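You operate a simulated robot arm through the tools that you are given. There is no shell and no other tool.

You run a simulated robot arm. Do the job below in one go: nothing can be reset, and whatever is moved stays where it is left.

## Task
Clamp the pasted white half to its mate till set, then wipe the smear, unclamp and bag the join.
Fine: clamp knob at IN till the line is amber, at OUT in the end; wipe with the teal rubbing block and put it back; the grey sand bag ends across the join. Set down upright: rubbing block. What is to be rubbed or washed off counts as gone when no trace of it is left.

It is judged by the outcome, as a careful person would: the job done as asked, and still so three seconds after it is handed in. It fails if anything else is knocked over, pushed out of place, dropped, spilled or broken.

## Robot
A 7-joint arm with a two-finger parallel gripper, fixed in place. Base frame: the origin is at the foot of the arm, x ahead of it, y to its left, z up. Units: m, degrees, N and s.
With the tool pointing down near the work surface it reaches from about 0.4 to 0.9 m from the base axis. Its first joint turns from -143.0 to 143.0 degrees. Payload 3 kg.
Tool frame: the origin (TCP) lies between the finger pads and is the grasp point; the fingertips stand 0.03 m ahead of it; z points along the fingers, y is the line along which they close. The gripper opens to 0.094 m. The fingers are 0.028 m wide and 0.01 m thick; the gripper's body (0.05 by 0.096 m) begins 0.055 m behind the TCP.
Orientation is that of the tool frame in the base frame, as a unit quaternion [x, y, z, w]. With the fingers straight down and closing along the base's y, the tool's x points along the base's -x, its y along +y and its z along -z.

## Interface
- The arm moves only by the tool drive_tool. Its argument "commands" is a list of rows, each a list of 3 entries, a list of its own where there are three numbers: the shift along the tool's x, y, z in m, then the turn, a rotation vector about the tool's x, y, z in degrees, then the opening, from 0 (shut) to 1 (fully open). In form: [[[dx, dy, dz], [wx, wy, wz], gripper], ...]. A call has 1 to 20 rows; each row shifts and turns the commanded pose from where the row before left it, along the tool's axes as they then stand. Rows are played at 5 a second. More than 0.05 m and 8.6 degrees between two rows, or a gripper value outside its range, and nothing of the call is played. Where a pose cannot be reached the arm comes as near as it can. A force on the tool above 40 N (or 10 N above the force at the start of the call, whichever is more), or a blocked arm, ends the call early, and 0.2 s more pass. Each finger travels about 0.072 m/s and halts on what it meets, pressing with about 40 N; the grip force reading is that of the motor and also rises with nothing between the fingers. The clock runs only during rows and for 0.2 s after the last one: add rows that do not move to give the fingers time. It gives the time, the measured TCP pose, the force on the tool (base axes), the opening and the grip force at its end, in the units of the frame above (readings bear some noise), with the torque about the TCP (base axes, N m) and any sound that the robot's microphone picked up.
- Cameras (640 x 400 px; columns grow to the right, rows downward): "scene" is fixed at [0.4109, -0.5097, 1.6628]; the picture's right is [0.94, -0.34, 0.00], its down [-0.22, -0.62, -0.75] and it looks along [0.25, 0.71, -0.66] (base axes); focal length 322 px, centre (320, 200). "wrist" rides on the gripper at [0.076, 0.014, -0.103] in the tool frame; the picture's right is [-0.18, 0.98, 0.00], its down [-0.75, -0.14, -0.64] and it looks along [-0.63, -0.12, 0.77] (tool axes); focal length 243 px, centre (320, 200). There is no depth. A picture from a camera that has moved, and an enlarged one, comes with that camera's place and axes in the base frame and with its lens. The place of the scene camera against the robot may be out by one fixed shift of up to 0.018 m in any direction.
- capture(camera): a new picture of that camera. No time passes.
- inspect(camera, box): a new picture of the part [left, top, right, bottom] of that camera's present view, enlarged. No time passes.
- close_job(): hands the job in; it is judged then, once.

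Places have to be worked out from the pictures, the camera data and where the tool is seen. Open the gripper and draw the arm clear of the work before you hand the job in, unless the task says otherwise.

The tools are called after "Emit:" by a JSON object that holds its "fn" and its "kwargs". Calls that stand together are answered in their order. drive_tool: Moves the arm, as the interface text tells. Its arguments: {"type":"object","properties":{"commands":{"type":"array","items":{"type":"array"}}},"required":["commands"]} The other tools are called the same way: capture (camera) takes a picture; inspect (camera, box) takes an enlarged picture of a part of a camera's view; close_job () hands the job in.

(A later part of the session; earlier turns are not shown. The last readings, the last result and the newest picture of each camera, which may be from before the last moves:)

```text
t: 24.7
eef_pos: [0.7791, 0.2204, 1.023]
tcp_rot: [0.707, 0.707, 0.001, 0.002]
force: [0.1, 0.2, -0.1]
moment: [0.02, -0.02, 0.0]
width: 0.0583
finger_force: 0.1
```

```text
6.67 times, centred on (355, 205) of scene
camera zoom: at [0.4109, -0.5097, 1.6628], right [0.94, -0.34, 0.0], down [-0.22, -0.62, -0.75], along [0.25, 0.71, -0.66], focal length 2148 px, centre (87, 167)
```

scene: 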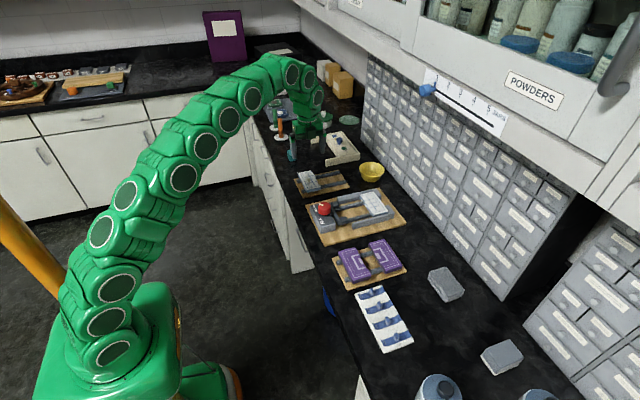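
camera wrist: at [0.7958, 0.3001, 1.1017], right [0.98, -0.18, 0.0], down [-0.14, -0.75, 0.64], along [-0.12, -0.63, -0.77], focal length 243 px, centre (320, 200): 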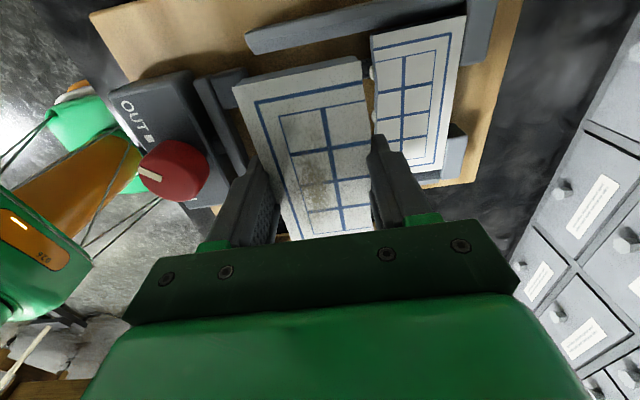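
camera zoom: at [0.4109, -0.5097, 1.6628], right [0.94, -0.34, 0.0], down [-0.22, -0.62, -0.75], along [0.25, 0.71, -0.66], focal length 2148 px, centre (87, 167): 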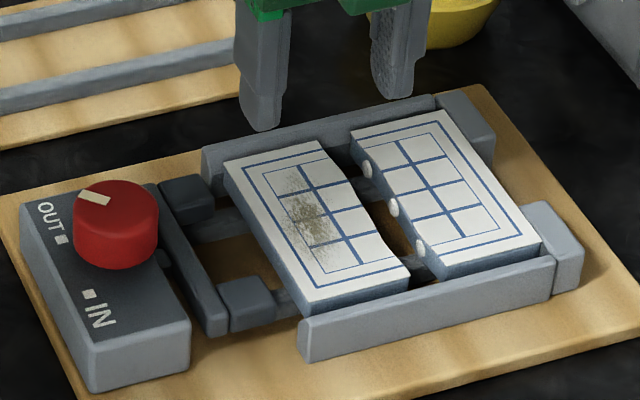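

The half sits in the clamp facing its mate. I zoom in to check the y alignment between the two.

Emit:
{"fn": "inspect", "kwargs": {"camera": "scene", "box": [350, 200, 398, 232]}}

Emit:
{"fn": "inspect", "kwargs": {"camera": "wrist", "box": [320, 0, 440, 75]}}

Emit:
{"fn": "inspect", "kwargs": {"camera": "wrist", "box": [320, 120, 500, 200]}}

```text
12.50 times, centred on (374, 216) of scene
camera zoom: at [0.4109, -0.5097, 1.6628], right [0.94, -0.34, 0.0], down [-0.22, -0.62, -0.75], along [0.25, 0.71, -0.66], focal length 4028 px, centre (-355, 0)
```

zoom: 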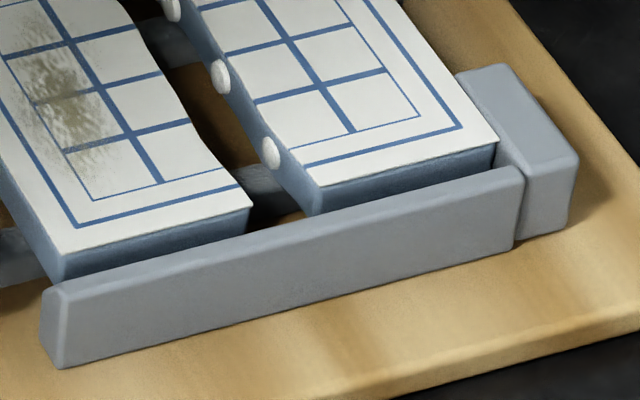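

```text
5.33 times, centred on (380, 38) of wrist
camera zoom: at [0.7927, 0.2967, 1.1263], right [0.98, -0.18, 0.0], down [-0.14, -0.75, 0.64], along [-0.12, -0.63, -0.77], focal length 1294 px, centre (0, 1067)
```

zoom: 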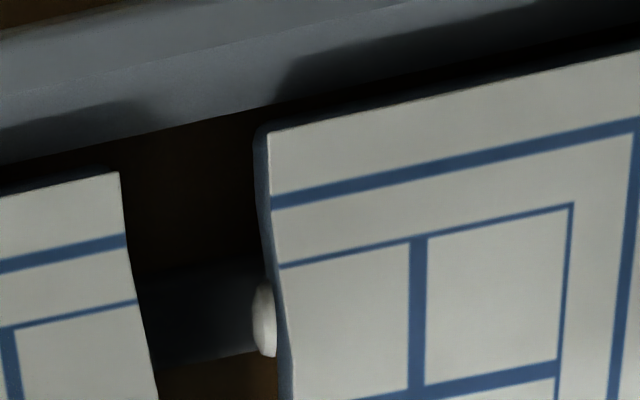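

```text
3.56 times, centred on (410, 160) of wrist
camera zoom: at [0.7927, 0.2967, 1.1263], right [0.98, -0.18, 0.0], down [-0.14, -0.75, 0.64], along [-0.12, -0.63, -0.77], focal length 863 px, centre (0, 342)
```

zoom: 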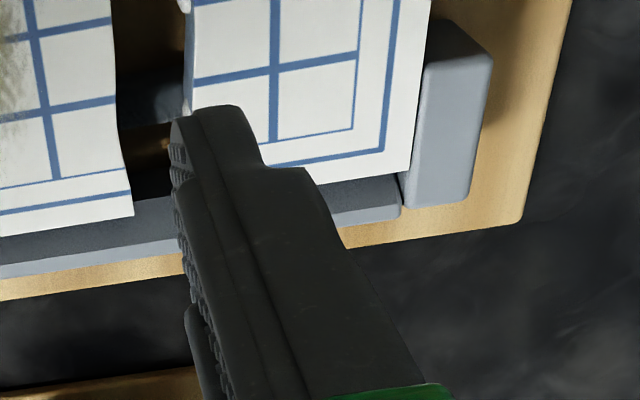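

Offset between halves is only ~1 mm in y, and the guides hold it. Next the knob at about (0.671, 0.222, top 0.957): I move above it with fingers open.

Emit:
{"fn": "drive_tool", "kwargs": {"commands": [[[0.0005, -0.036, 0], [0, 0, 0], 1], [[0.0005, -0.036, 0], [0, 0, 0], 1], [[0, -0.036, 0], [0, 0, 0], 1], [[0, 0, 0.015], [0, 0, 0], 1], [[0, 0, 0], [0, 0, 0], 1], [[0, 0, 0], [0, 0, 0], 1]]}}

Emit:
{"fn": "inspect", "kwargs": {"camera": "wrist", "box": [200, 0, 460, 240]}}

Emit:
{"fn": "inspect", "kwargs": {"camera": "scene", "box": [300, 175, 390, 235]}}

```text
t: 26.1
eef_pos: [0.6703, 0.221, 1.0097]
tcp_rot: [0.707, 0.707, 0.002, 0.001]
force: [0.6, 0.3, -0.3]
moment: [0.02, -0.03, 0.0]
width: 0.0942
finger_force: 0.0
```

```text
1.67 times, centred on (330, 120) of wrist
camera zoom: at [0.6832, 0.2976, 1.1126], right [0.98, -0.18, 0.0], down [-0.14, -0.75, 0.64], along [-0.12, -0.63, -0.77], focal length 404 px, centre (303, 333)
```

zoom: 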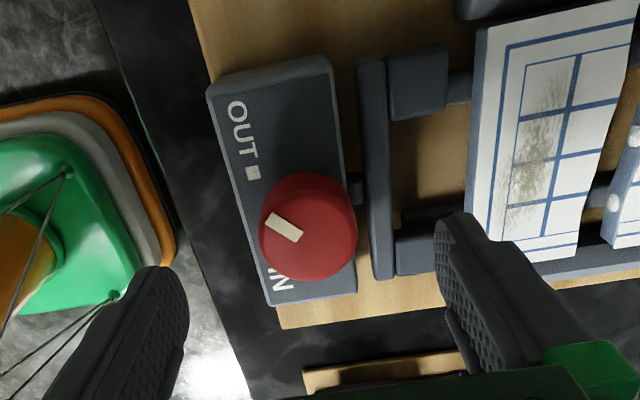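

```text
6.67 times, centred on (345, 205) of scene
camera zoom: at [0.4109, -0.5097, 1.6628], right [0.94, -0.34, 0.0], down [-0.22, -0.62, -0.75], along [0.25, 0.71, -0.66], focal length 2148 px, centre (153, 167)
```

zoom: 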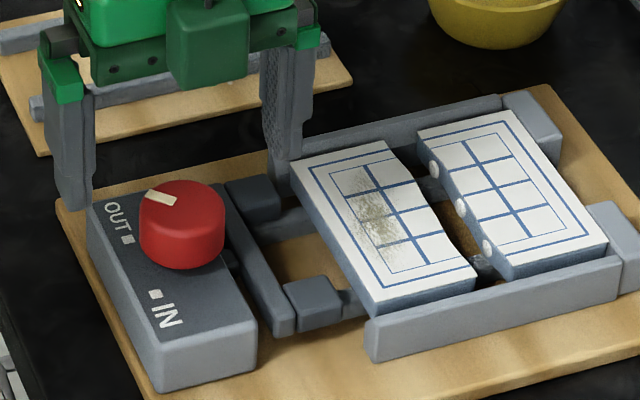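

The knob centre matches the TCP within a millimetre. I descend so the tips stop at z≈0.933 (above the housing) and close on the knob.

Emit:
{"fn": "drive_tool", "kwargs": {"commands": [[[0.0005, 0.0005, 0.024], [0, 0, 0], 1], [[0, 0, 0.022], [0, 0, 0], 1], [[0, 0, 0], [0, 0, 0], 1], [[0, 0, 0], [0, 0, 0], 0], [[0, 0, 0], [0, 0, 0], 0], [[0, 0, 0], [0, 0, 0], 0], [[0, 0, 0], [0, 0, 0], 0], [[0, 0, 0], [0, 0, 0], 0]]}}

Emit:
{"fn": "inspect", "kwargs": {"camera": "scene", "box": [300, 175, 390, 235]}}

```text
t: 27.9
eef_pos: [0.6716, 0.2215, 0.9629]
tcp_rot: [0.707, 0.707, 0.002, 0.0]
force: [19.0, 1.7, -9.7]
moment: [0.13, -0.63, 0.05]
width: 0.0414
finger_force: 44.7
```

```text
6.67 times, centred on (345, 205) of scene
camera zoom: at [0.4109, -0.5097, 1.6628], right [0.94, -0.34, 0.0], down [-0.22, -0.62, -0.75], along [0.25, 0.71, -0.66], focal length 2148 px, centre (153, 167)
```

zoom: 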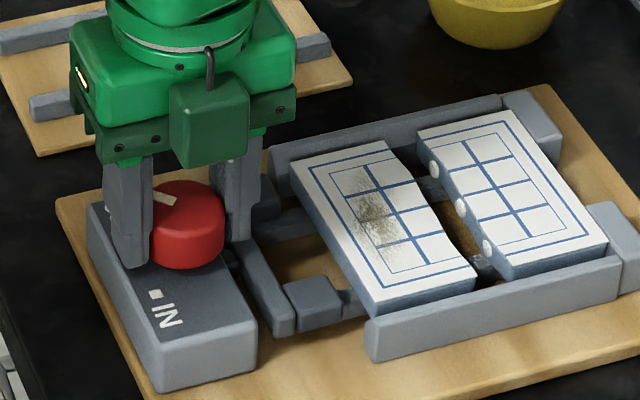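

Gripped at 41 mm, but a 19 N side force in +x says the knob centre is slightly further +x. I shift 1 mm to relieve it.

Emit:
{"fn": "drive_tool", "kwargs": {"commands": [[[0, 0.001, 0], [0, 0, 0], 0], [[0, 0, 0], [0, 0, 0], 0], [[0, 0, 0], [0, 0, 0], 0]]}}

```text
t: 28.7
eef_pos: [0.6714, 0.2208, 0.9639]
tcp_rot: [0.707, 0.707, 0.002, 0.001]
force: [-7.2, -0.3, 16.4]
moment: [-0.11, 0.41, -0.07]
width: 0.0414
finger_force: 45.3
```

Forces are small now; I start turning the knob toward IN (counter-clockwise from above) in a short trial.

Emit:
{"fn": "drive_tool", "kwargs": {"commands": [[[0, -0.0003, -0.0003], [0, 0, 0], 0], [[0, 0, 0], [0, 0, -5], 0], [[0, 0, 0], [0, 0, -5], 0], [[0, 0, 0], [0, 0, -5], 0], [[0, 0, 0], [0, 0, 0], 0]]}}

Emit:
{"fn": "inspect", "kwargs": {"camera": "scene", "box": [300, 175, 390, 235]}}

```text
t: 29.9
eef_pos: [0.671, 0.2213, 0.9626]
tcp_rot: [0.608, 0.794, 0.0, 0.0]
force: [-27.3, 4.6, 0.1]
moment: [0.52, 0.91, -0.36]
width: 0.0413
finger_force: 44.7
```

```text
6.67 times, centred on (345, 205) of scene
camera zoom: at [0.4109, -0.5097, 1.6628], right [0.94, -0.34, 0.0], down [-0.22, -0.62, -0.75], along [0.25, 0.71, -0.66], focal length 2148 px, centre (153, 167)
```

zoom: 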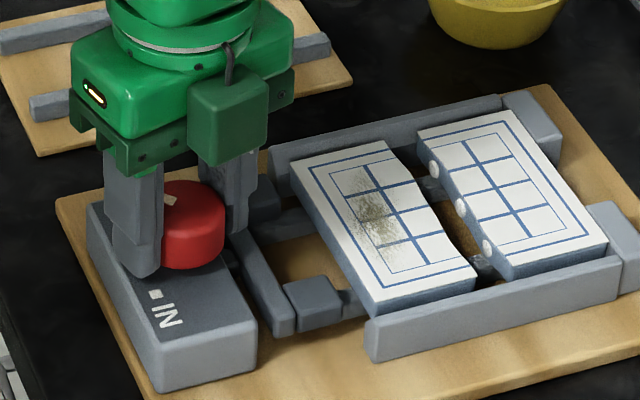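

The knob turns with the gripper (15° so far); side force −27 N in x, so I ease 1 mm toward −x and continue another 25°.

Emit:
{"fn": "drive_tool", "kwargs": {"commands": [[[0.00025, -0.00095, 0], [0, 0, 0], 0], [[0, 0, 0], [0, 0, -5], 0], [[0, 0, 0], [0, 0, -5], 0], [[0, 0, 0], [0, 0, -5], 0], [[0, 0, 0], [0, 0, 0], 0]]}}

Emit:
{"fn": "inspect", "kwargs": {"camera": "scene", "box": [300, 175, 390, 235]}}

Emit:
{"fn": "capture", "kwargs": {"camera": "wrist"}}

```text
t: 31.1
eef_pos: [0.6708, 0.2207, 0.9631]
tcp_rot: [0.5, 0.866, 0.001, 0.0]
force: [-17.1, -3.9, -5.3]
moment: [0.67, 0.51, -0.46]
width: 0.0412
finger_force: 45.2
```

```text
6.67 times, centred on (345, 205) of scene
camera zoom: at [0.4109, -0.5097, 1.6628], right [0.94, -0.34, 0.0], down [-0.22, -0.62, -0.75], along [0.25, 0.71, -0.66], focal length 2148 px, centre (153, 167)
```

zoom: 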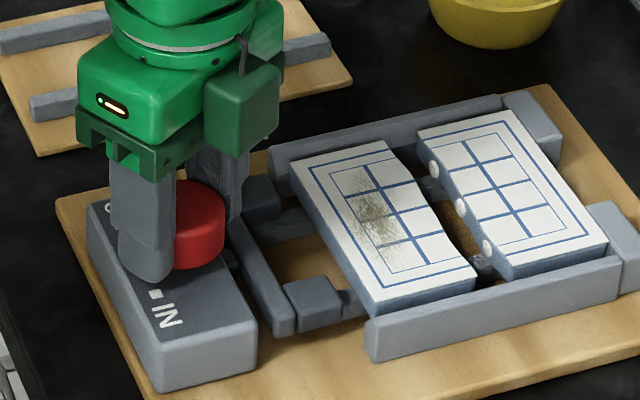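

```text
taken
camera wrist: at [0.6445, 0.2948, 1.0666], right [0.94, 0.33, 0.0], down [0.25, -0.72, 0.64], along [0.22, -0.6, -0.77], focal length 243 px, centre (320, 200)
```

wrist: 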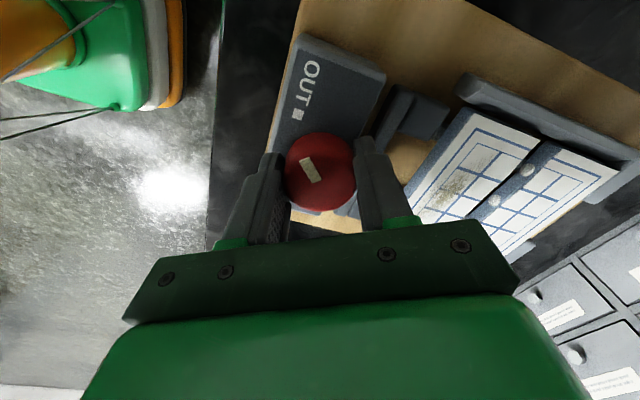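

The pointer still seems to aim at OUT, so the fingers may be slipping around the knob. I zoom in to check.

Emit:
{"fn": "inspect", "kwargs": {"camera": "wrist", "box": [260, 50, 400, 230]}}

Emit:
{"fn": "inspect", "kwargs": {"camera": "scene", "box": [308, 190, 353, 220]}}

```text
2.22 times, centred on (330, 140) of wrist
camera zoom: at [0.6445, 0.2948, 1.0666], right [0.94, 0.33, 0.0], down [0.25, -0.72, 0.64], along [0.22, -0.6, -0.77], focal length 539 px, centre (298, 333)
```

zoom: 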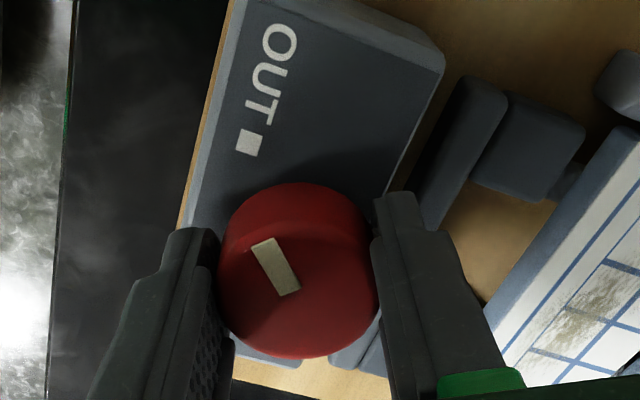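

```text
13.33 times, centred on (330, 205) of scene
camera zoom: at [0.4109, -0.5097, 1.6628], right [0.94, -0.34, 0.0], down [-0.22, -0.62, -0.75], along [0.25, 0.71, -0.66], focal length 4296 px, centre (180, 133)
```

zoom: 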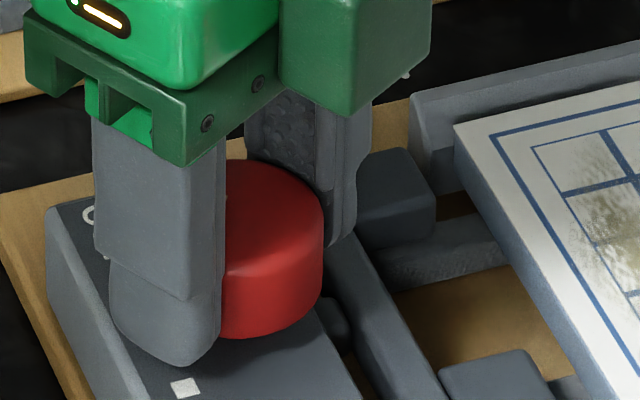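

The pointer is still at ≈133°, so the fingers slipped instead of turning it — side force was spoiling the grip. I open, re-close and re-centre at this orientation.

Emit:
{"fn": "drive_tool", "kwargs": {"commands": [[[0, 0, 0], [0, 0, 0], 0.6], [[0, 0, 0], [0, 0, 0], 0.6], [[0, 0, 0], [0, 0, 0], 0.6], [[0, 0, 0], [0, 0, 0], 0], [[0, 0, 0], [0, 0, 0], 0], [[0, 0, 0], [0, 0, 0], 0], [[0, 0, 0], [0, 0, 0], 0]]}}

```text
t: 32.7
eef_pos: [0.6707, 0.2203, 0.963]
tcp_rot: [0.5, 0.866, 0.001, 0.001]
force: [-5.6, -3.7, 2.7]
moment: [-0.19, 0.16, -0.19]
width: 0.041
finger_force: 44.8
```

Well centred now (forces ≈6 N). I turn slowly by 12° and watch moment and pointer.

Emit:
{"fn": "drive_tool", "kwargs": {"commands": [[[0, 0, 0], [0, 0, -2], 0], [[0, 0, 0], [0, 0, -2], 0], [[0, 0, 0], [0, 0, -2], 0], [[0, 0, 0], [0, 0, -2], 0], [[0, 0, 0], [0, 0, -2], 0], [[0, 0, 0], [0, 0, -2], 0], [[0, 0, 0], [0, 0, 0], 0]]}}

Emit:
{"fn": "inspect", "kwargs": {"camera": "wrist", "box": [260, 50, 400, 230]}}

```text
t: 34.3
eef_pos: [0.6695, 0.2208, 0.9637]
tcp_rot: [0.406, 0.914, 0.0, 0.0]
force: [-26.2, -11.5, 0.9]
moment: [-0.31, 0.79, -0.1]
width: 0.0411
finger_force: 45.6
```

```text
2.22 times, centred on (330, 140) of wrist
camera zoom: at [0.6298, 0.2881, 1.0655], right [0.85, 0.52, 0.0], down [0.4, -0.65, 0.64], along [0.34, -0.55, -0.77], focal length 539 px, centre (298, 333)
```

zoom: 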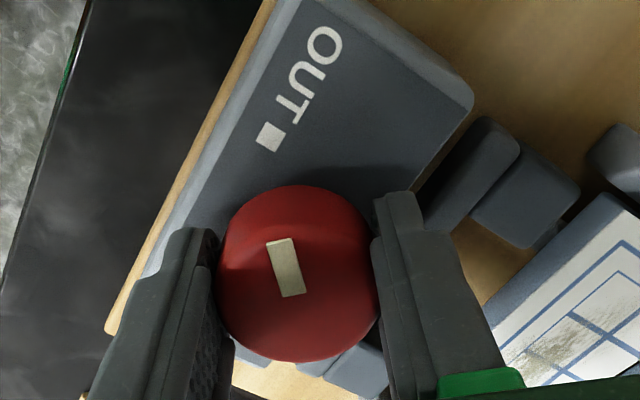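

Side force reappears as I turn, meaning the knob axis lies a few mm along −tool-x from my TCP. I open, shift the TCP 3 mm that way, re-close and test again.

Emit:
{"fn": "drive_tool", "kwargs": {"commands": [[[0, 0, 0], [0, 0, 0], 0.6], [[0, 0, 0], [0, 0, 0], 0.6], [[-0.003, -0.001, 0], [0, 0, 0], 0.6], [[0, 0, 0], [0, 0, 0], 0.6], [[0, 0, 0], [0, 0, 0], 0], [[0, 0, 0], [0, 0, 0], 0], [[0, 0, 0], [0, 0, 0], 0], [[0, 0, 0], [0, 0, 0], 0]]}}

Emit:
{"fn": "drive_tool", "kwargs": {"commands": [[[0, 0, 0], [0, 0, -2], 0], [[0, 0, 0], [0, 0, -2], 0], [[0, 0, 0], [0, 0, -2], 0], [[0, 0, 0], [0, 0, -2], 0], [[0, 0, 0], [0, 0, -2], 0], [[0, 0, 0], [0, 0, 0], 0]]}}

Emit:
{"fn": "inspect", "kwargs": {"camera": "wrist", "box": [260, 50, 400, 230]}}

```text
t: 36.1
eef_pos: [0.6713, 0.2187, 0.9615]
tcp_rot: [0.406, 0.914, 0.0, 0.001]
force: [9.9, 3.9, -2.2]
moment: [0.11, -0.17, 0.06]
width: 0.0411
finger_force: 44.5
```

```text
t: 37.5
eef_pos: [0.6717, 0.2184, 0.9647]
tcp_rot: [0.325, 0.946, 0.002, 0.001]
force: [30.7, 15.9, -9.2]
moment: [0.58, -0.81, -0.34]
width: 0.0415
finger_force: 44.7
```

```text
2.22 times, centred on (330, 140) of wrist
camera zoom: at [0.6207, 0.2776, 1.0663], right [0.75, 0.66, 0.0], down [0.51, -0.58, 0.64], along [0.43, -0.48, -0.77], focal length 539 px, centre (298, 333)
```

zoom: 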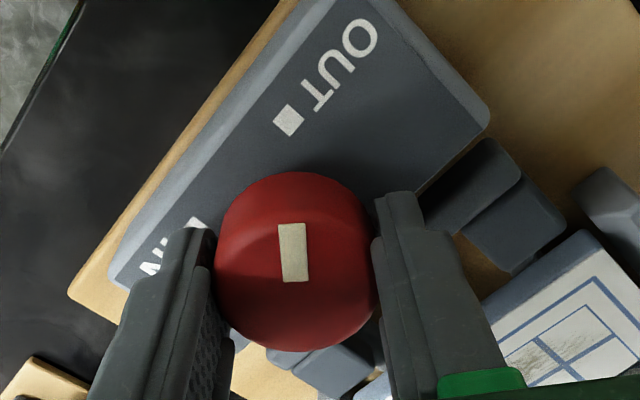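

The sign flipped, so the true axis is about 1.5 mm, not 3 mm; I open, move back 1.7 mm, re-close and test again.

Emit:
{"fn": "drive_tool", "kwargs": {"commands": [[[0, 0, 0], [0, 0, 0], 0.6], [[0, 0, 0], [0, 0, 0], 0.6], [[0.0017, 0.0006, 0], [0, 0, 0], 0.6], [[0, 0, 0], [0, 0, 0], 0.6], [[0, 0, 0], [0, 0, 0], 0], [[0, 0, 0], [0, 0, 0], 0], [[0, 0, 0], [0, 0, 0], 0], [[0, 0, 0], [0, 0, 0], 0]]}}

Emit:
{"fn": "drive_tool", "kwargs": {"commands": [[[0, 0, 0], [0, 0, -2], 0], [[0, 0, 0], [0, 0, -2], 0], [[0, 0, 0], [0, 0, -2], 0], [[0, 0, 0], [0, 0, -2], 0], [[0, 0, 0], [0, 0, 0], 0]]}}

Emit:
{"fn": "inspect", "kwargs": {"camera": "wrist", "box": [260, 50, 400, 230]}}

```text
t: 39.3
eef_pos: [0.6708, 0.2206, 0.964]
tcp_rot: [0.325, 0.946, 0.001, 0.002]
force: [15.0, 15.2, -6.6]
moment: [0.42, -0.23, -0.06]
width: 0.0415
finger_force: 45.1
```

```text
t: 40.5
eef_pos: [0.6704, 0.2202, 0.9623]
tcp_rot: [0.258, 0.966, 0.002, 0.0]
force: [13.7, 10.6, 7.8]
moment: [0.38, -0.11, -0.12]
width: 0.041
finger_force: 45.0
```

```text
2.22 times, centred on (330, 140) of wrist
camera zoom: at [0.6118, 0.2711, 1.0663], right [0.65, 0.76, 0.0], down [0.58, -0.5, 0.64], along [0.49, -0.42, -0.77], focal length 539 px, centre (298, 333)
```

zoom: 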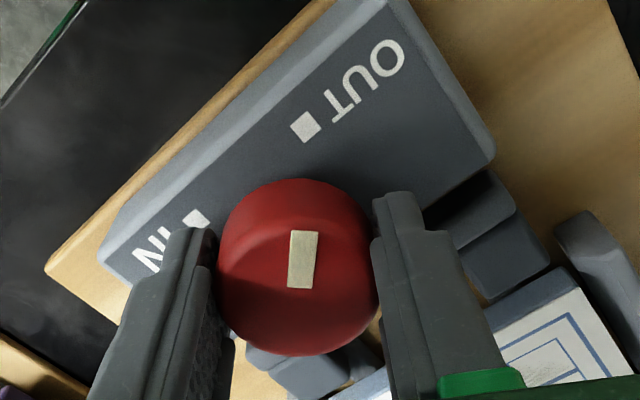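

Centering is good now but the knob still doesn't follow. I try a brisker turn and read the moment during it.

Emit:
{"fn": "drive_tool", "kwargs": {"commands": [[[0, 0, 0], [0, 0, -8], 0], [[0, 0, 0], [0, 0, -8], 0]]}}

Emit:
{"fn": "inspect", "kwargs": {"camera": "wrist", "box": [260, 50, 400, 230]}}

```text
t: 41.1
eef_pos: [0.6707, 0.2194, 0.962]
tcp_rot: [0.12, 0.993, 0.001, 0.001]
force: [7.2, 10.8, 3.7]
moment: [0.37, 0.02, -0.71]
width: 0.0414
finger_force: 45.0
```

```text
2.22 times, centred on (330, 140) of wrist
camera zoom: at [0.5998, 0.253, 1.0658], right [0.41, 0.91, 0.0], down [0.7, -0.32, 0.64], along [0.59, -0.27, -0.77], focal length 539 px, centre (298, 333)
```

zoom: 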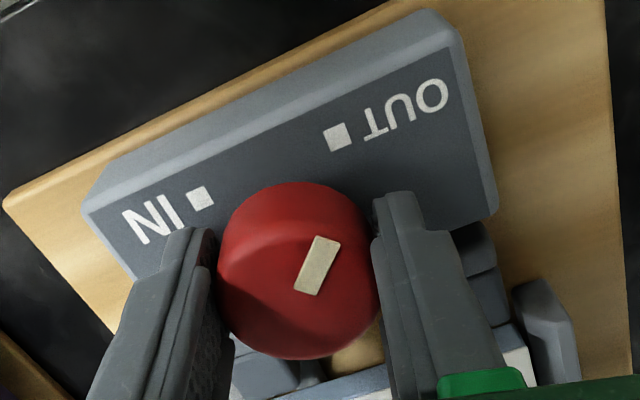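

Even at 0.71 Nm it won't go this way, so OUT is an end stop counter-clockwise; like a volume knob the sweep to IN must be ~270° clockwise. I test turning clockwise.

Emit:
{"fn": "drive_tool", "kwargs": {"commands": [[[0, 0, 0], [0, 0, 5], 0], [[0, 0, 0], [0, 0, 5], 0], [[0, 0, 0], [0, 0, 5], 0], [[0, 0, 0], [0, 0, 5], 0], [[0, 0, 0], [0, 0, 5], 0]]}}

Emit:
{"fn": "inspect", "kwargs": {"camera": "wrist", "box": [260, 50, 400, 230]}}

Emit:
{"fn": "inspect", "kwargs": {"camera": "scene", "box": [300, 175, 390, 235]}}

```text
t: 42.3
eef_pos: [0.6705, 0.2205, 0.9637]
tcp_rot: [0.334, 0.943, 0.0, 0.0]
force: [-16.2, 12.4, -4.4]
moment: [0.06, 0.61, 0.04]
width: 0.0412
finger_force: 45.0
```

```text
2.22 times, centred on (330, 140) of wrist
camera zoom: at [0.6205, 0.2804, 1.0659], right [0.76, 0.65, 0.0], down [0.5, -0.58, 0.64], along [0.42, -0.49, -0.77], focal length 539 px, centre (298, 333)
```

zoom: 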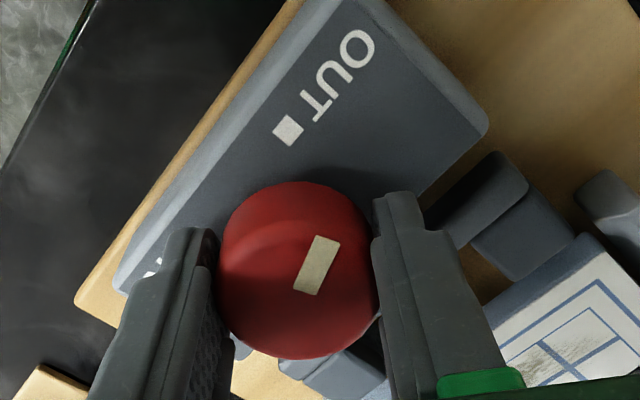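

```text
6.67 times, centred on (345, 205) of scene
camera zoom: at [0.4109, -0.5097, 1.6628], right [0.94, -0.34, 0.0], down [-0.22, -0.62, -0.75], along [0.25, 0.71, -0.66], focal length 2148 px, centre (153, 167)
```

zoom: 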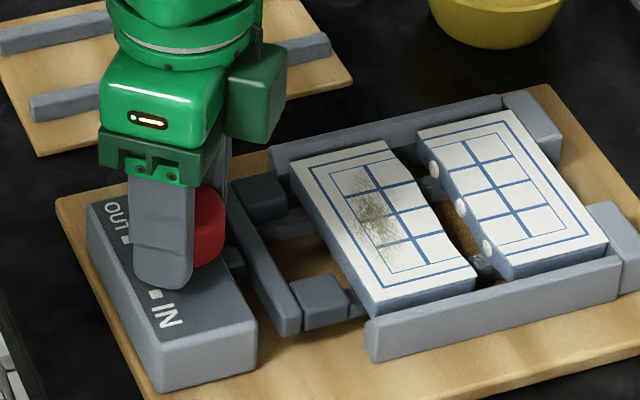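

Clockwise works: the pointer moves with the gripper and the pusher has started forward. I keep turning.

Emit:
{"fn": "drive_tool", "kwargs": {"commands": [[[0.0005, 0, 0], [0, 0, 5], 0], [[0, 0, 0], [0, 0, 5], 0], [[0, 0, 0], [0, 0, 5], 0], [[0, 0, 0], [0, 0, 5], 0], [[0, 0, 0], [0, 0, 5], 0], [[0, 0, 0], [0, 0, 5], 0]]}}

Emit:
{"fn": "inspect", "kwargs": {"camera": "wrist", "box": [260, 50, 400, 230]}}

Emit:
{"fn": "inspect", "kwargs": {"camera": "scene", "box": [300, 175, 390, 235]}}

```text
t: 43.7
eef_pos: [0.671, 0.2203, 0.9629]
tcp_rot: [0.567, 0.824, 0.001, 0.001]
force: [-17.4, 7.2, -13.2]
moment: [0.62, 0.67, 0.04]
width: 0.0413
finger_force: 45.3
```

```text
2.22 times, centred on (330, 140) of wrist
camera zoom: at [0.6568, 0.2977, 1.0659], right [0.98, 0.18, 0.0], down [0.14, -0.75, 0.64], along [0.12, -0.63, -0.77], focal length 539 px, centre (298, 333)
```

zoom: 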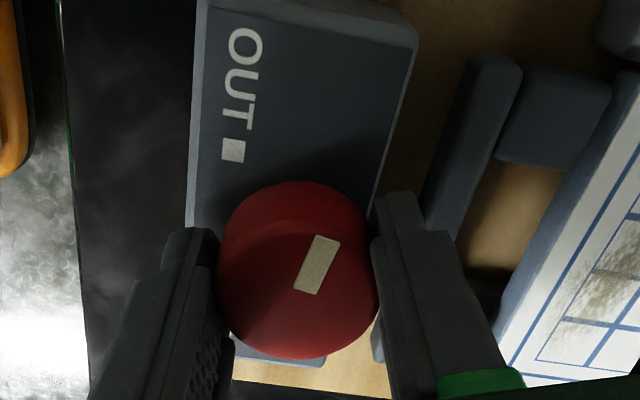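

```text
6.67 times, centred on (345, 205) of scene
camera zoom: at [0.4109, -0.5097, 1.6628], right [0.94, -0.34, 0.0], down [-0.22, -0.62, -0.75], along [0.25, 0.71, -0.66], focal length 2148 px, centre (153, 167)
```

zoom: 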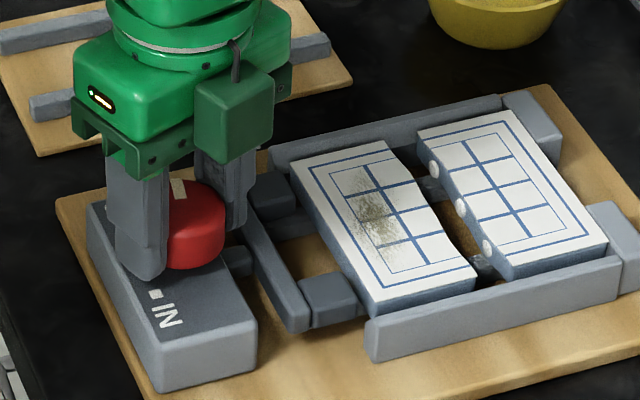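

Turning well (≈55° of 270° so far) with the pusher advancing. I continue clockwise.

Emit:
{"fn": "drive_tool", "kwargs": {"commands": [[[0.0003, -0.0004, 0], [0, 0, 5], 0], [[0, 0, 0], [0, 0, 5], 0], [[0, 0, 0], [0, 0, 5], 0], [[0, 0, 0], [0, 0, 5], 0], [[0, 0, 0], [0, 0, 5], 0], [[0, 0, 0], [0, 0, 5], 0], [[0, 0, 0], [0, 0, 5], 0], [[0, 0, 0], [0, 0, 5], 0]]}}

Emit:
{"fn": "inspect", "kwargs": {"camera": "scene", "box": [300, 175, 390, 235]}}

```text
t: 45.5
eef_pos: [0.6707, 0.2208, 0.9636]
tcp_rot: [0.815, 0.58, 0.001, 0.001]
force: [21.0, -5.8, -5.2]
moment: [0.38, -0.48, 0.06]
width: 0.0411
finger_force: 45.1
```

```text
6.67 times, centred on (345, 205) of scene
camera zoom: at [0.4109, -0.5097, 1.6628], right [0.94, -0.34, 0.0], down [-0.22, -0.62, -0.75], along [0.25, 0.71, -0.66], focal length 2148 px, centre (153, 167)
```

zoom: 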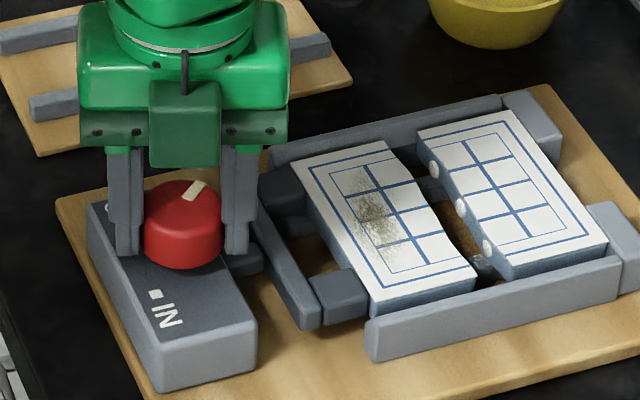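

Knob at ≈95° of turn, pusher near the half. I relieve the side force and go on.

Emit:
{"fn": "drive_tool", "kwargs": {"commands": [[[0, 0.0006, 0], [0, 0, 5], 0], [[0, 0, 0], [0, 0, 5], 0], [[0, 0, 0], [0, 0, 5], 0], [[0, 0, 0], [0, 0, 5], 0], [[0, 0, 0], [0, 0, 5], 0], [[0, 0, 0], [0, 0, 5], 0], [[0, 0, 0], [0, 0, 5], 0], [[0, 0, 0], [0, 0, 5], 0]]}}

Emit:
{"fn": "inspect", "kwargs": {"camera": "scene", "box": [300, 175, 390, 235]}}

Emit:
{"fn": "capture", "kwargs": {"camera": "wrist"}}

```text
t: 47.3
eef_pos: [0.6717, 0.2207, 0.963]
tcp_rot: [0.963, 0.268, 0.001, 0.0]
force: [26.5, -5.8, -1.3]
moment: [-0.33, -0.66, 0.05]
width: 0.0416
finger_force: 45.3
```

```text
6.67 times, centred on (345, 205) of scene
camera zoom: at [0.4109, -0.5097, 1.6628], right [0.94, -0.34, 0.0], down [-0.22, -0.62, -0.75], along [0.25, 0.71, -0.66], focal length 2148 px, centre (153, 167)
```

zoom: 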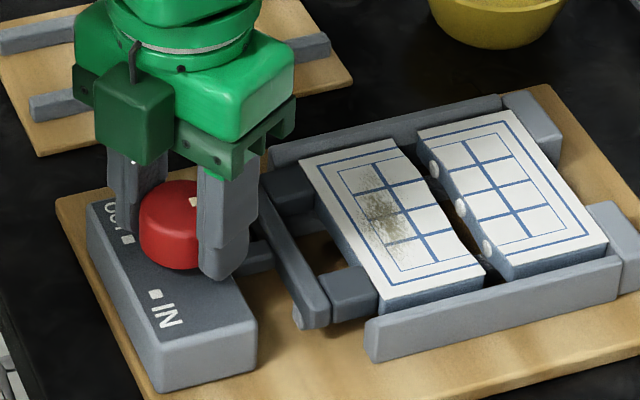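

```text
taken
camera wrist: at [0.7432, 0.2478, 1.0665], right [0.35, -0.94, 0.0], down [-0.72, -0.27, 0.64], along [-0.6, -0.22, -0.77], focal length 243 px, centre (320, 200)
```

wrist: 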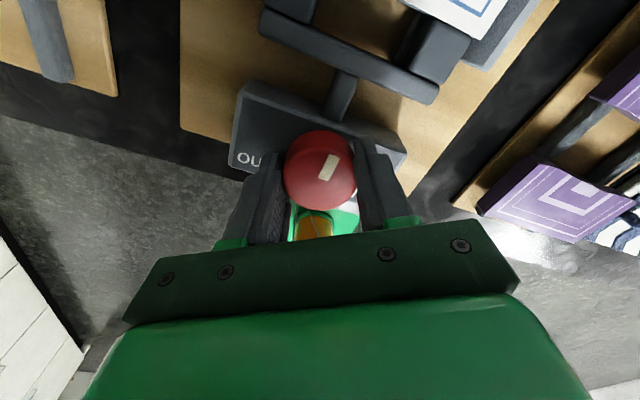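

Half is being pushed toward the mate; knob is at ~135°. I continue as far as the wrist allows.

Emit:
{"fn": "drive_tool", "kwargs": {"commands": [[[0.0005, 0.0005, 0], [0, 0, 5], 0], [[0, 0, 0], [0, 0, 5], 0], [[0, 0, 0], [0, 0, 5], 0], [[0, 0, 0], [0, 0, 5], 0], [[0, 0, 0], [0, 0, 5], 0], [[0, 0, 0], [0, 0, 5], 0]]}}

Emit:
{"fn": "inspect", "kwargs": {"camera": "scene", "box": [300, 175, 390, 235]}}

Emit:
{"fn": "capture", "kwargs": {"camera": "scene"}}

```text
t: 48.1
eef_pos: [0.6701, 0.22, 0.9697]
tcp_rot: [0.989, 0.151, 0.001, -0.004]
force: [21.1, -23.1, -0.1]
moment: [-0.7, -1.16, -0.02]
width: 0.0412
finger_force: 45.0
stopped in row 3: the force on the tool passed its limit at 135 N (the readings are from after the stop); the commanded pose is now the measured one
```

```text
6.67 times, centred on (345, 205) of scene
camera zoom: at [0.4109, -0.5097, 1.6628], right [0.94, -0.34, 0.0], down [-0.22, -0.62, -0.75], along [0.25, 0.71, -0.66], focal length 2148 px, centre (153, 167)
```

zoom: 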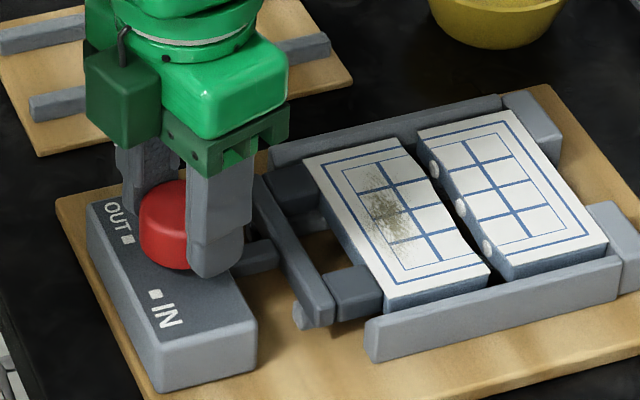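

```text
taken
```

scene: 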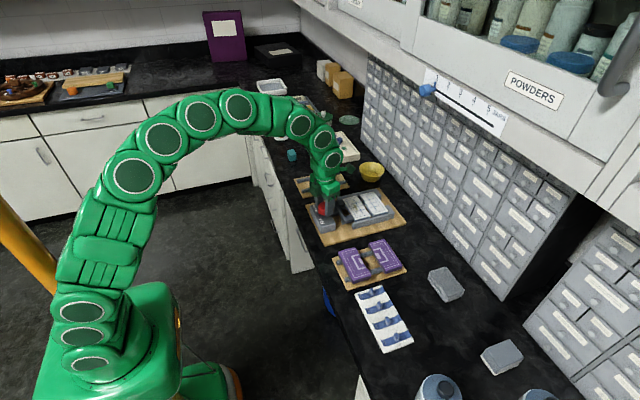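

The wrist reached its turning limit (≈163°) after ~149° of knob travel. I open, rise clear, and wind the wrist back 136° for a fresh grip.

Emit:
{"fn": "drive_tool", "kwargs": {"commands": [[[0, 0, 0], [0, 0, 0], 1], [[0, 0, 0], [0, 0, 0], 1], [[0, 0, 0], [0, 0, 0], 1], [[0, 0, -0.025], [0, 0, 0], 1], [[0, 0, -0.025], [0, 0, 0], 1], [[0, 0, 0], [0, 0, 0], 1]]}}

Emit:
{"fn": "drive_tool", "kwargs": {"commands": [[[0, 0, 0], [0, 0, -8], 1], [[0, 0, 0], [0, 0, -8], 1], [[0, 0, 0], [0, 0, -8], 1], [[0, 0, 0], [0, 0, -8], 1], [[0, 0, 0], [0, 0, -8], 1], [[0, 0, 0], [0, 0, -8], 1], [[0, 0, 0], [0, 0, -8], 1], [[0, 0, 0], [0, 0, -8], 1], [[0, 0, 0], [0, 0, -8], 1], [[0, 0, 0], [0, 0, -8], 1], [[0, 0, 0], [0, 0, -8], 1], [[0, 0, 0], [0, 0, -8], 1], [[0, 0, 0], [0, 0, -8], 1], [[0, 0, 0], [0, 0, -8], 1], [[0, 0, 0], [0, 0, -8], 1], [[0, 0, 0], [0, 0, -8], 1], [[0, 0, 0], [0, 0, -8], 1], [[0, 0, 0], [0, 0, 0], 1], [[0, 0, 0], [0, 0, 0], 1]]}}

Emit:
{"fn": "inspect", "kwargs": {"camera": "wrist", "box": [240, 30, 420, 230]}}

Emit:
{"fn": "inspect", "kwargs": {"camera": "scene", "box": [300, 175, 390, 235]}}

```text
t: 49.5
eef_pos: [0.6669, 0.2213, 1.0152]
tcp_rot: [0.988, 0.151, 0.0, -0.004]
force: [0.9, -1.0, -0.7]
moment: [0.0, 0.03, 0.02]
width: 0.0942
finger_force: 0.1
out of reach, approached as far as the arm can: row 5
```

```text
t: 53.5
eef_pos: [0.6677, 0.2218, 1.0128]
tcp_rot: [0.23, 0.973, 0.004, -0.003]
force: [-0.6, 0.3, 0.2]
moment: [0.01, 0.0, -0.03]
width: 0.0943
finger_force: 0.1
```

```text
2.00 times, centred on (330, 130) of wrist
camera zoom: at [0.6066, 0.2688, 1.1174], right [0.6, 0.8, 0.01], down [0.61, -0.47, 0.64], along [0.51, -0.38, -0.77], focal length 485 px, centre (300, 340)
```

zoom: 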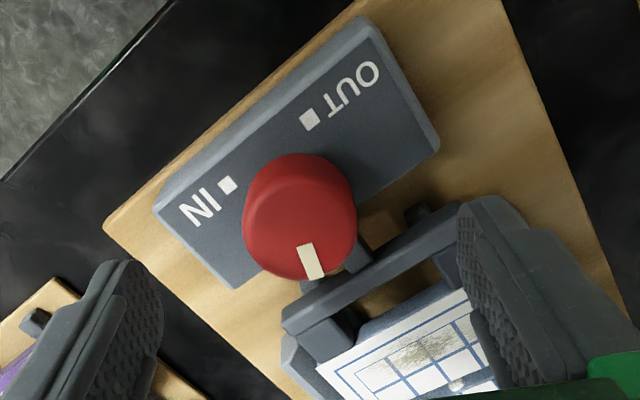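

```text
6.67 times, centred on (345, 205) of scene
camera zoom: at [0.4109, -0.5097, 1.6628], right [0.94, -0.34, 0.0], down [-0.22, -0.62, -0.75], along [0.25, 0.71, -0.66], focal length 2148 px, centre (153, 167)
```

zoom: 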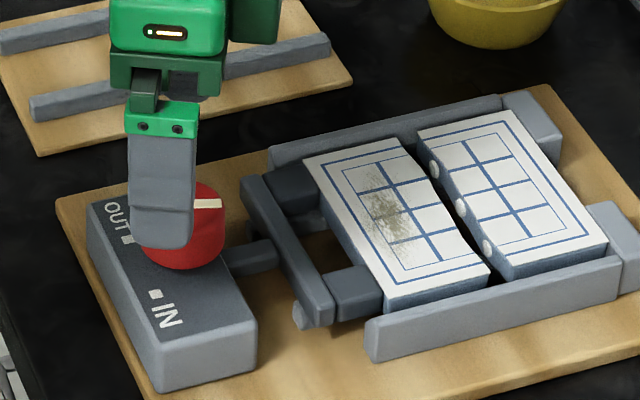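

Pointer now at about −14° (pointing +x), pusher touching the half. I correct the slight tool tilt and recentre over the knob, then check.

Emit:
{"fn": "drive_tool", "kwargs": {"commands": [[[0, 0, 0], [0.37, -0.44, 0], 1], [[-0.004, 0, 0], [0, 0, 0], 1], [[0, 0, 0], [0, 0, 0], 1], [[0, 0, 0], [0, 0, 0], 1]]}}

Emit:
{"fn": "inspect", "kwargs": {"camera": "wrist", "box": [260, 50, 400, 230]}}

```text
t: 54.5
eef_pos: [0.6708, 0.2204, 1.015]
tcp_rot: [0.232, 0.973, 0.0, 0.001]
force: [0.4, -0.1, -0.1]
moment: [0.02, -0.01, 0.02]
width: 0.0941
finger_force: 0.1
```

```text
2.22 times, centred on (330, 140) of wrist
camera zoom: at [0.6095, 0.2681, 1.1165], right [0.61, 0.8, 0.0], down [0.61, -0.46, 0.64], along [0.51, -0.39, -0.77], focal length 539 px, centre (298, 333)
```

zoom: 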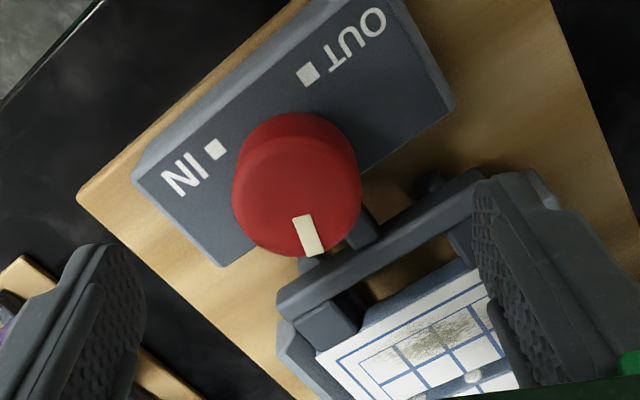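

Centred at (0.671, 0.220). I descend and grip the knob again.

Emit:
{"fn": "drive_tool", "kwargs": {"commands": [[[0, 0, 0.026], [0, 0, 0], 1], [[0, 0, 0.026], [0, 0, 0], 1], [[0, 0, 0], [0, 0, 0], 1], [[0, 0, 0], [0, 0, 0], 0], [[0, 0, 0], [0, 0, 0], 0], [[0, 0, 0], [0, 0, 0], 0], [[0, 0, 0], [0, 0, 0], 0], [[0, 0, 0], [0, 0, 0], 0]]}}

```text
t: 56.3
eef_pos: [0.6712, 0.2201, 0.9623]
tcp_rot: [0.23, 0.973, -0.001, 0.0]
force: [-14.2, -17.2, 0.8]
moment: [-0.32, 0.51, 0.02]
width: 0.0414
finger_force: 45.5
```

Gripped; a 22 N side force along −tool-y, which I relieve with a 0.6 mm shift, then turn 40° clockwise.

Emit:
{"fn": "drive_tool", "kwargs": {"commands": [[[0, -0.0006, 0], [0, 0, 0], 0], [[0, 0, 0], [0, 0, 5], 0], [[0, 0, 0], [0, 0, 5], 0], [[0, 0, 0], [0, 0, 5], 0], [[0, 0, 0], [0, 0, 5], 0], [[0, 0, 0], [0, 0, 5], 0], [[0, 0, 0], [0, 0, 5], 0]]}}

Emit:
{"fn": "inspect", "kwargs": {"camera": "scene", "box": [300, 175, 390, 235]}}

Emit:
{"fn": "inspect", "kwargs": {"camera": "wrist", "box": [260, 50, 400, 230]}}

```text
t: 57.9
eef_pos: [0.6708, 0.2199, 0.9613]
tcp_rot: [0.476, 0.88, 0.0, 0.001]
force: [8.8, -22.2, 6.5]
moment: [0.05, 0.02, 0.07]
width: 0.0412
finger_force: 45.1
```

```text
6.67 times, centred on (345, 205) of scene
camera zoom: at [0.4109, -0.5097, 1.6628], right [0.94, -0.34, 0.0], down [-0.22, -0.62, -0.75], along [0.25, 0.71, -0.66], focal length 2148 px, centre (153, 167)
```

zoom: 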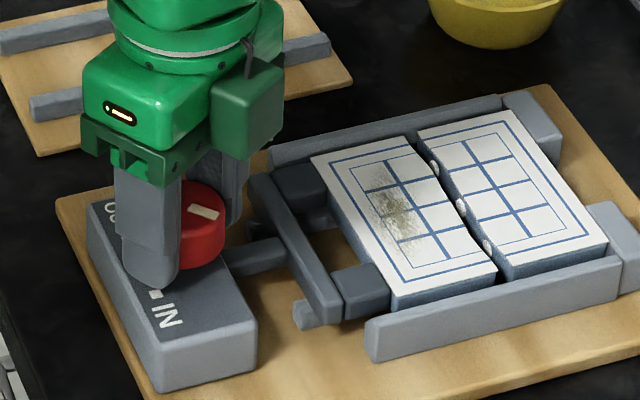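

```text
2.22 times, centred on (330, 140) of wrist
camera zoom: at [0.6413, 0.292, 1.0643], right [0.92, 0.39, 0.0], down [0.29, -0.71, 0.64], along [0.25, -0.59, -0.77], focal length 539 px, centre (298, 333)
```

zoom: 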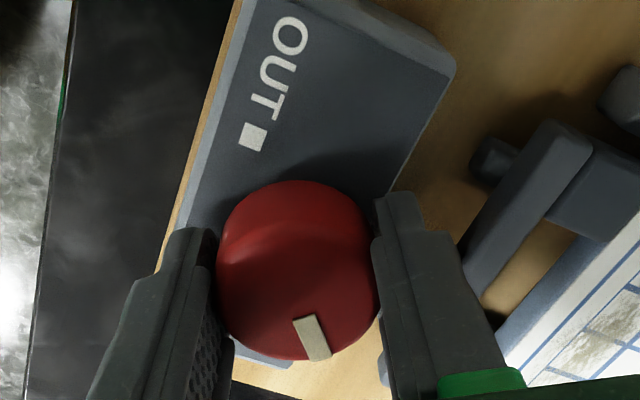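

Working; gap closing to ~8 mm. I continue another 40°.

Emit:
{"fn": "drive_tool", "kwargs": {"commands": [[[-0.0006, 0, 0], [0, 0, 5], 0], [[0, 0, 0], [0, 0, 5], 0], [[0, 0, 0], [0, 0, 5], 0], [[0, 0, 0], [0, 0, 5], 0], [[0, 0, 0], [0, 0, 5], 0], [[0, 0, 0], [0, 0, 5], 0], [[0, 0, 0], [0, 0, 5], 0], [[0, 0, 0], [0, 0, 5], 0]]}}

Emit:
{"fn": "inspect", "kwargs": {"camera": "scene", "box": [300, 175, 390, 235]}}

```text
t: 59.7
eef_pos: [0.6705, 0.2185, 0.9615]
tcp_rot: [0.748, 0.664, 0.002, 0.0]
force: [5.4, -5.4, 16.4]
moment: [-0.46, -0.15, 0.04]
width: 0.0411
finger_force: 44.9
```

```text
6.67 times, centred on (345, 205) of scene
camera zoom: at [0.4109, -0.5097, 1.6628], right [0.94, -0.34, 0.0], down [-0.22, -0.62, -0.75], along [0.25, 0.71, -0.66], focal length 2148 px, centre (153, 167)
```

zoom: 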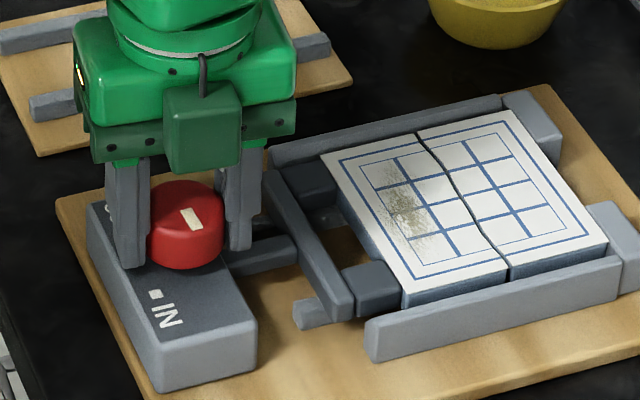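

The halves are almost touching. I continue 30° more, watching forces.

Emit:
{"fn": "drive_tool", "kwargs": {"commands": [[[0, 0, 0], [0, 0, 5], 0], [[0, 0, 0], [0, 0, 5], 0], [[0, 0, 0], [0, 0, 5], 0], [[0, 0, 0], [0, 0, 5], 0], [[0, 0, 0], [0, 0, 5], 0]]}}

Emit:
{"fn": "inspect", "kwargs": {"camera": "scene", "box": [300, 175, 390, 235]}}

Emit:
{"fn": "inspect", "kwargs": {"camera": "wrist", "box": [200, 0, 460, 240]}}

```text
t: 60.9
eef_pos: [0.6703, 0.2188, 0.9611]
tcp_rot: [0.873, 0.487, 0.001, 0.001]
force: [-7.1, 3.2, 21.7]
moment: [0.17, 0.28, 0.1]
width: 0.0414
finger_force: 45.1
```

```text
6.67 times, centred on (345, 205) of scene
camera zoom: at [0.4109, -0.5097, 1.6628], right [0.94, -0.34, 0.0], down [-0.22, -0.62, -0.75], along [0.25, 0.71, -0.66], focal length 2148 px, centre (153, 167)
```

zoom: 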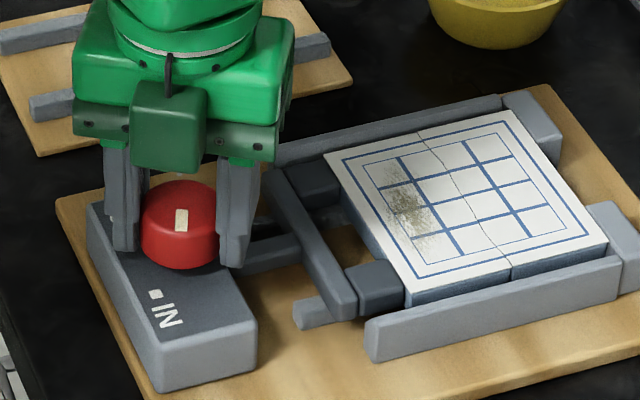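

```text
1.67 times, centred on (330, 120) of wrist
camera zoom: at [0.7231, 0.2779, 1.0643], right [0.74, -0.67, 0.0], down [-0.52, -0.57, 0.64], along [-0.43, -0.47, -0.77], focal length 404 px, centre (303, 333)
```

zoom: 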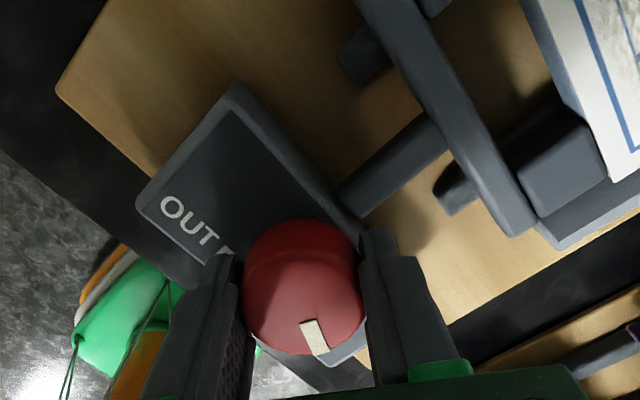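

The halves are joined. The pointer needs about 26° more to reach the IN mark; I turn on.

Emit:
{"fn": "drive_tool", "kwargs": {"commands": [[[0, 0, 0], [0, 0, 5], 0], [[0, 0, 0], [0, 0, 5], 0], [[0, 0, 0], [0, 0, 5], 0], [[0, 0, 0], [0, 0, 5], 0]]}}

Emit:
{"fn": "inspect", "kwargs": {"camera": "scene", "box": [300, 175, 390, 235]}}

Emit:
{"fn": "inspect", "kwargs": {"camera": "wrist", "box": [200, 0, 460, 240]}}

```text
t: 61.9
eef_pos: [0.6709, 0.2201, 0.9602]
tcp_rot: [0.945, 0.328, 0.001, 0.0]
force: [-9.5, 13.9, 20.9]
moment: [0.25, 0.49, 0.05]
width: 0.0414
finger_force: 45.1
```

```text
6.67 times, centred on (345, 205) of scene
camera zoom: at [0.4109, -0.5097, 1.6628], right [0.94, -0.34, 0.0], down [-0.22, -0.62, -0.75], along [0.25, 0.71, -0.66], focal length 2148 px, centre (153, 167)
```

zoom: 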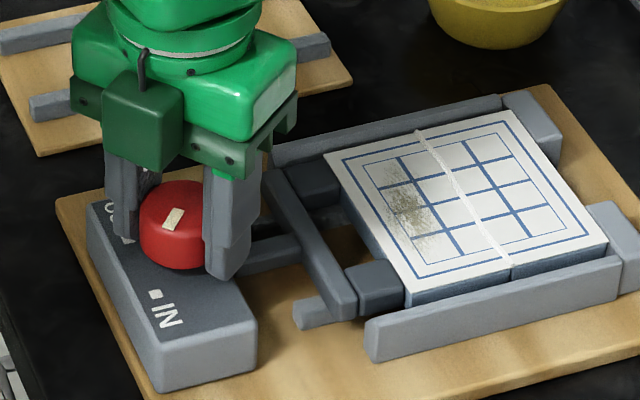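

```text
1.67 times, centred on (330, 120) of wrist
camera zoom: at [0.7393, 0.2565, 1.0644], right [0.46, -0.89, 0.0], down [-0.68, -0.36, 0.64], along [-0.57, -0.3, -0.77], focal length 404 px, centre (303, 333)
```

zoom: 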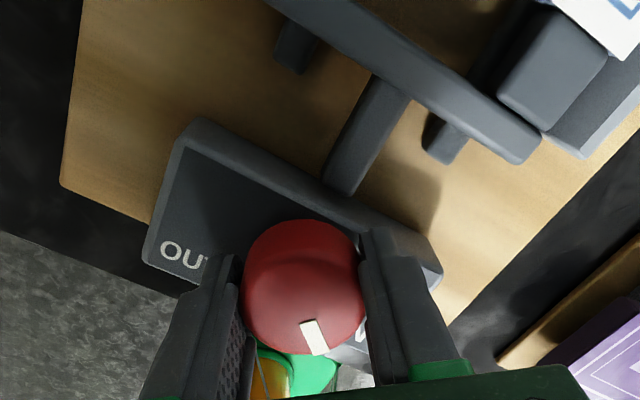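

A white paste line shows at the join. About 6° remain to IN; I finish the turn.

Emit:
{"fn": "drive_tool", "kwargs": {"commands": [[[0, 0, 0], [0, 0, 4], 0], [[0, 0, 0], [0, 0, 4], 0]]}}

Emit:
{"fn": "inspect", "kwargs": {"camera": "scene", "box": [308, 185, 353, 215]}}

Emit:
{"fn": "inspect", "kwargs": {"camera": "wrist", "box": [260, 50, 400, 230]}}

```text
t: 62.5
eef_pos: [0.6699, 0.2186, 0.9603]
tcp_rot: [0.965, 0.261, -0.001, 0.0]
force: [-23.7, 18.7, 11.5]
moment: [0.41, 0.54, 0.57]
width: 0.0414
finger_force: 44.6
```

```text
13.33 times, centred on (330, 200) of scene
camera zoom: at [0.4109, -0.5097, 1.6628], right [0.94, -0.34, 0.0], down [-0.22, -0.62, -0.75], along [0.25, 0.71, -0.66], focal length 4296 px, centre (180, 200)
```

zoom: 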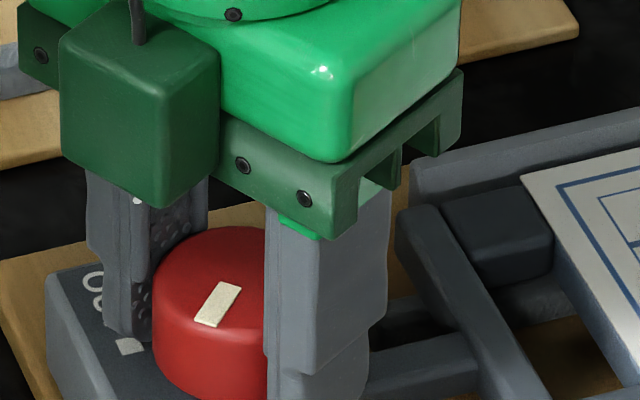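

```text
2.22 times, centred on (330, 140) of wrist
camera zoom: at [0.7432, 0.2464, 1.0635], right [0.34, -0.94, 0.0], down [-0.72, -0.26, 0.64], along [-0.6, -0.22, -0.77], focal length 539 px, centre (298, 333)
```

zoom: 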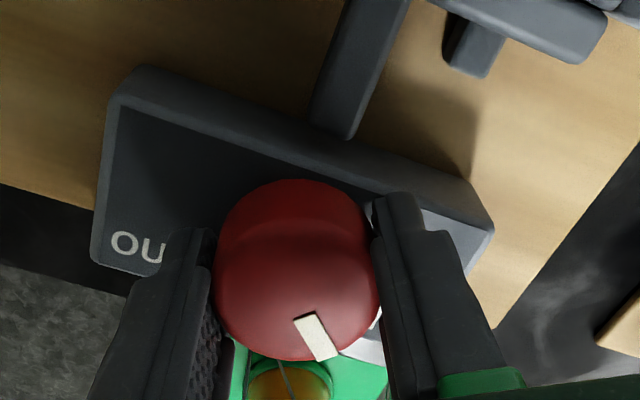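

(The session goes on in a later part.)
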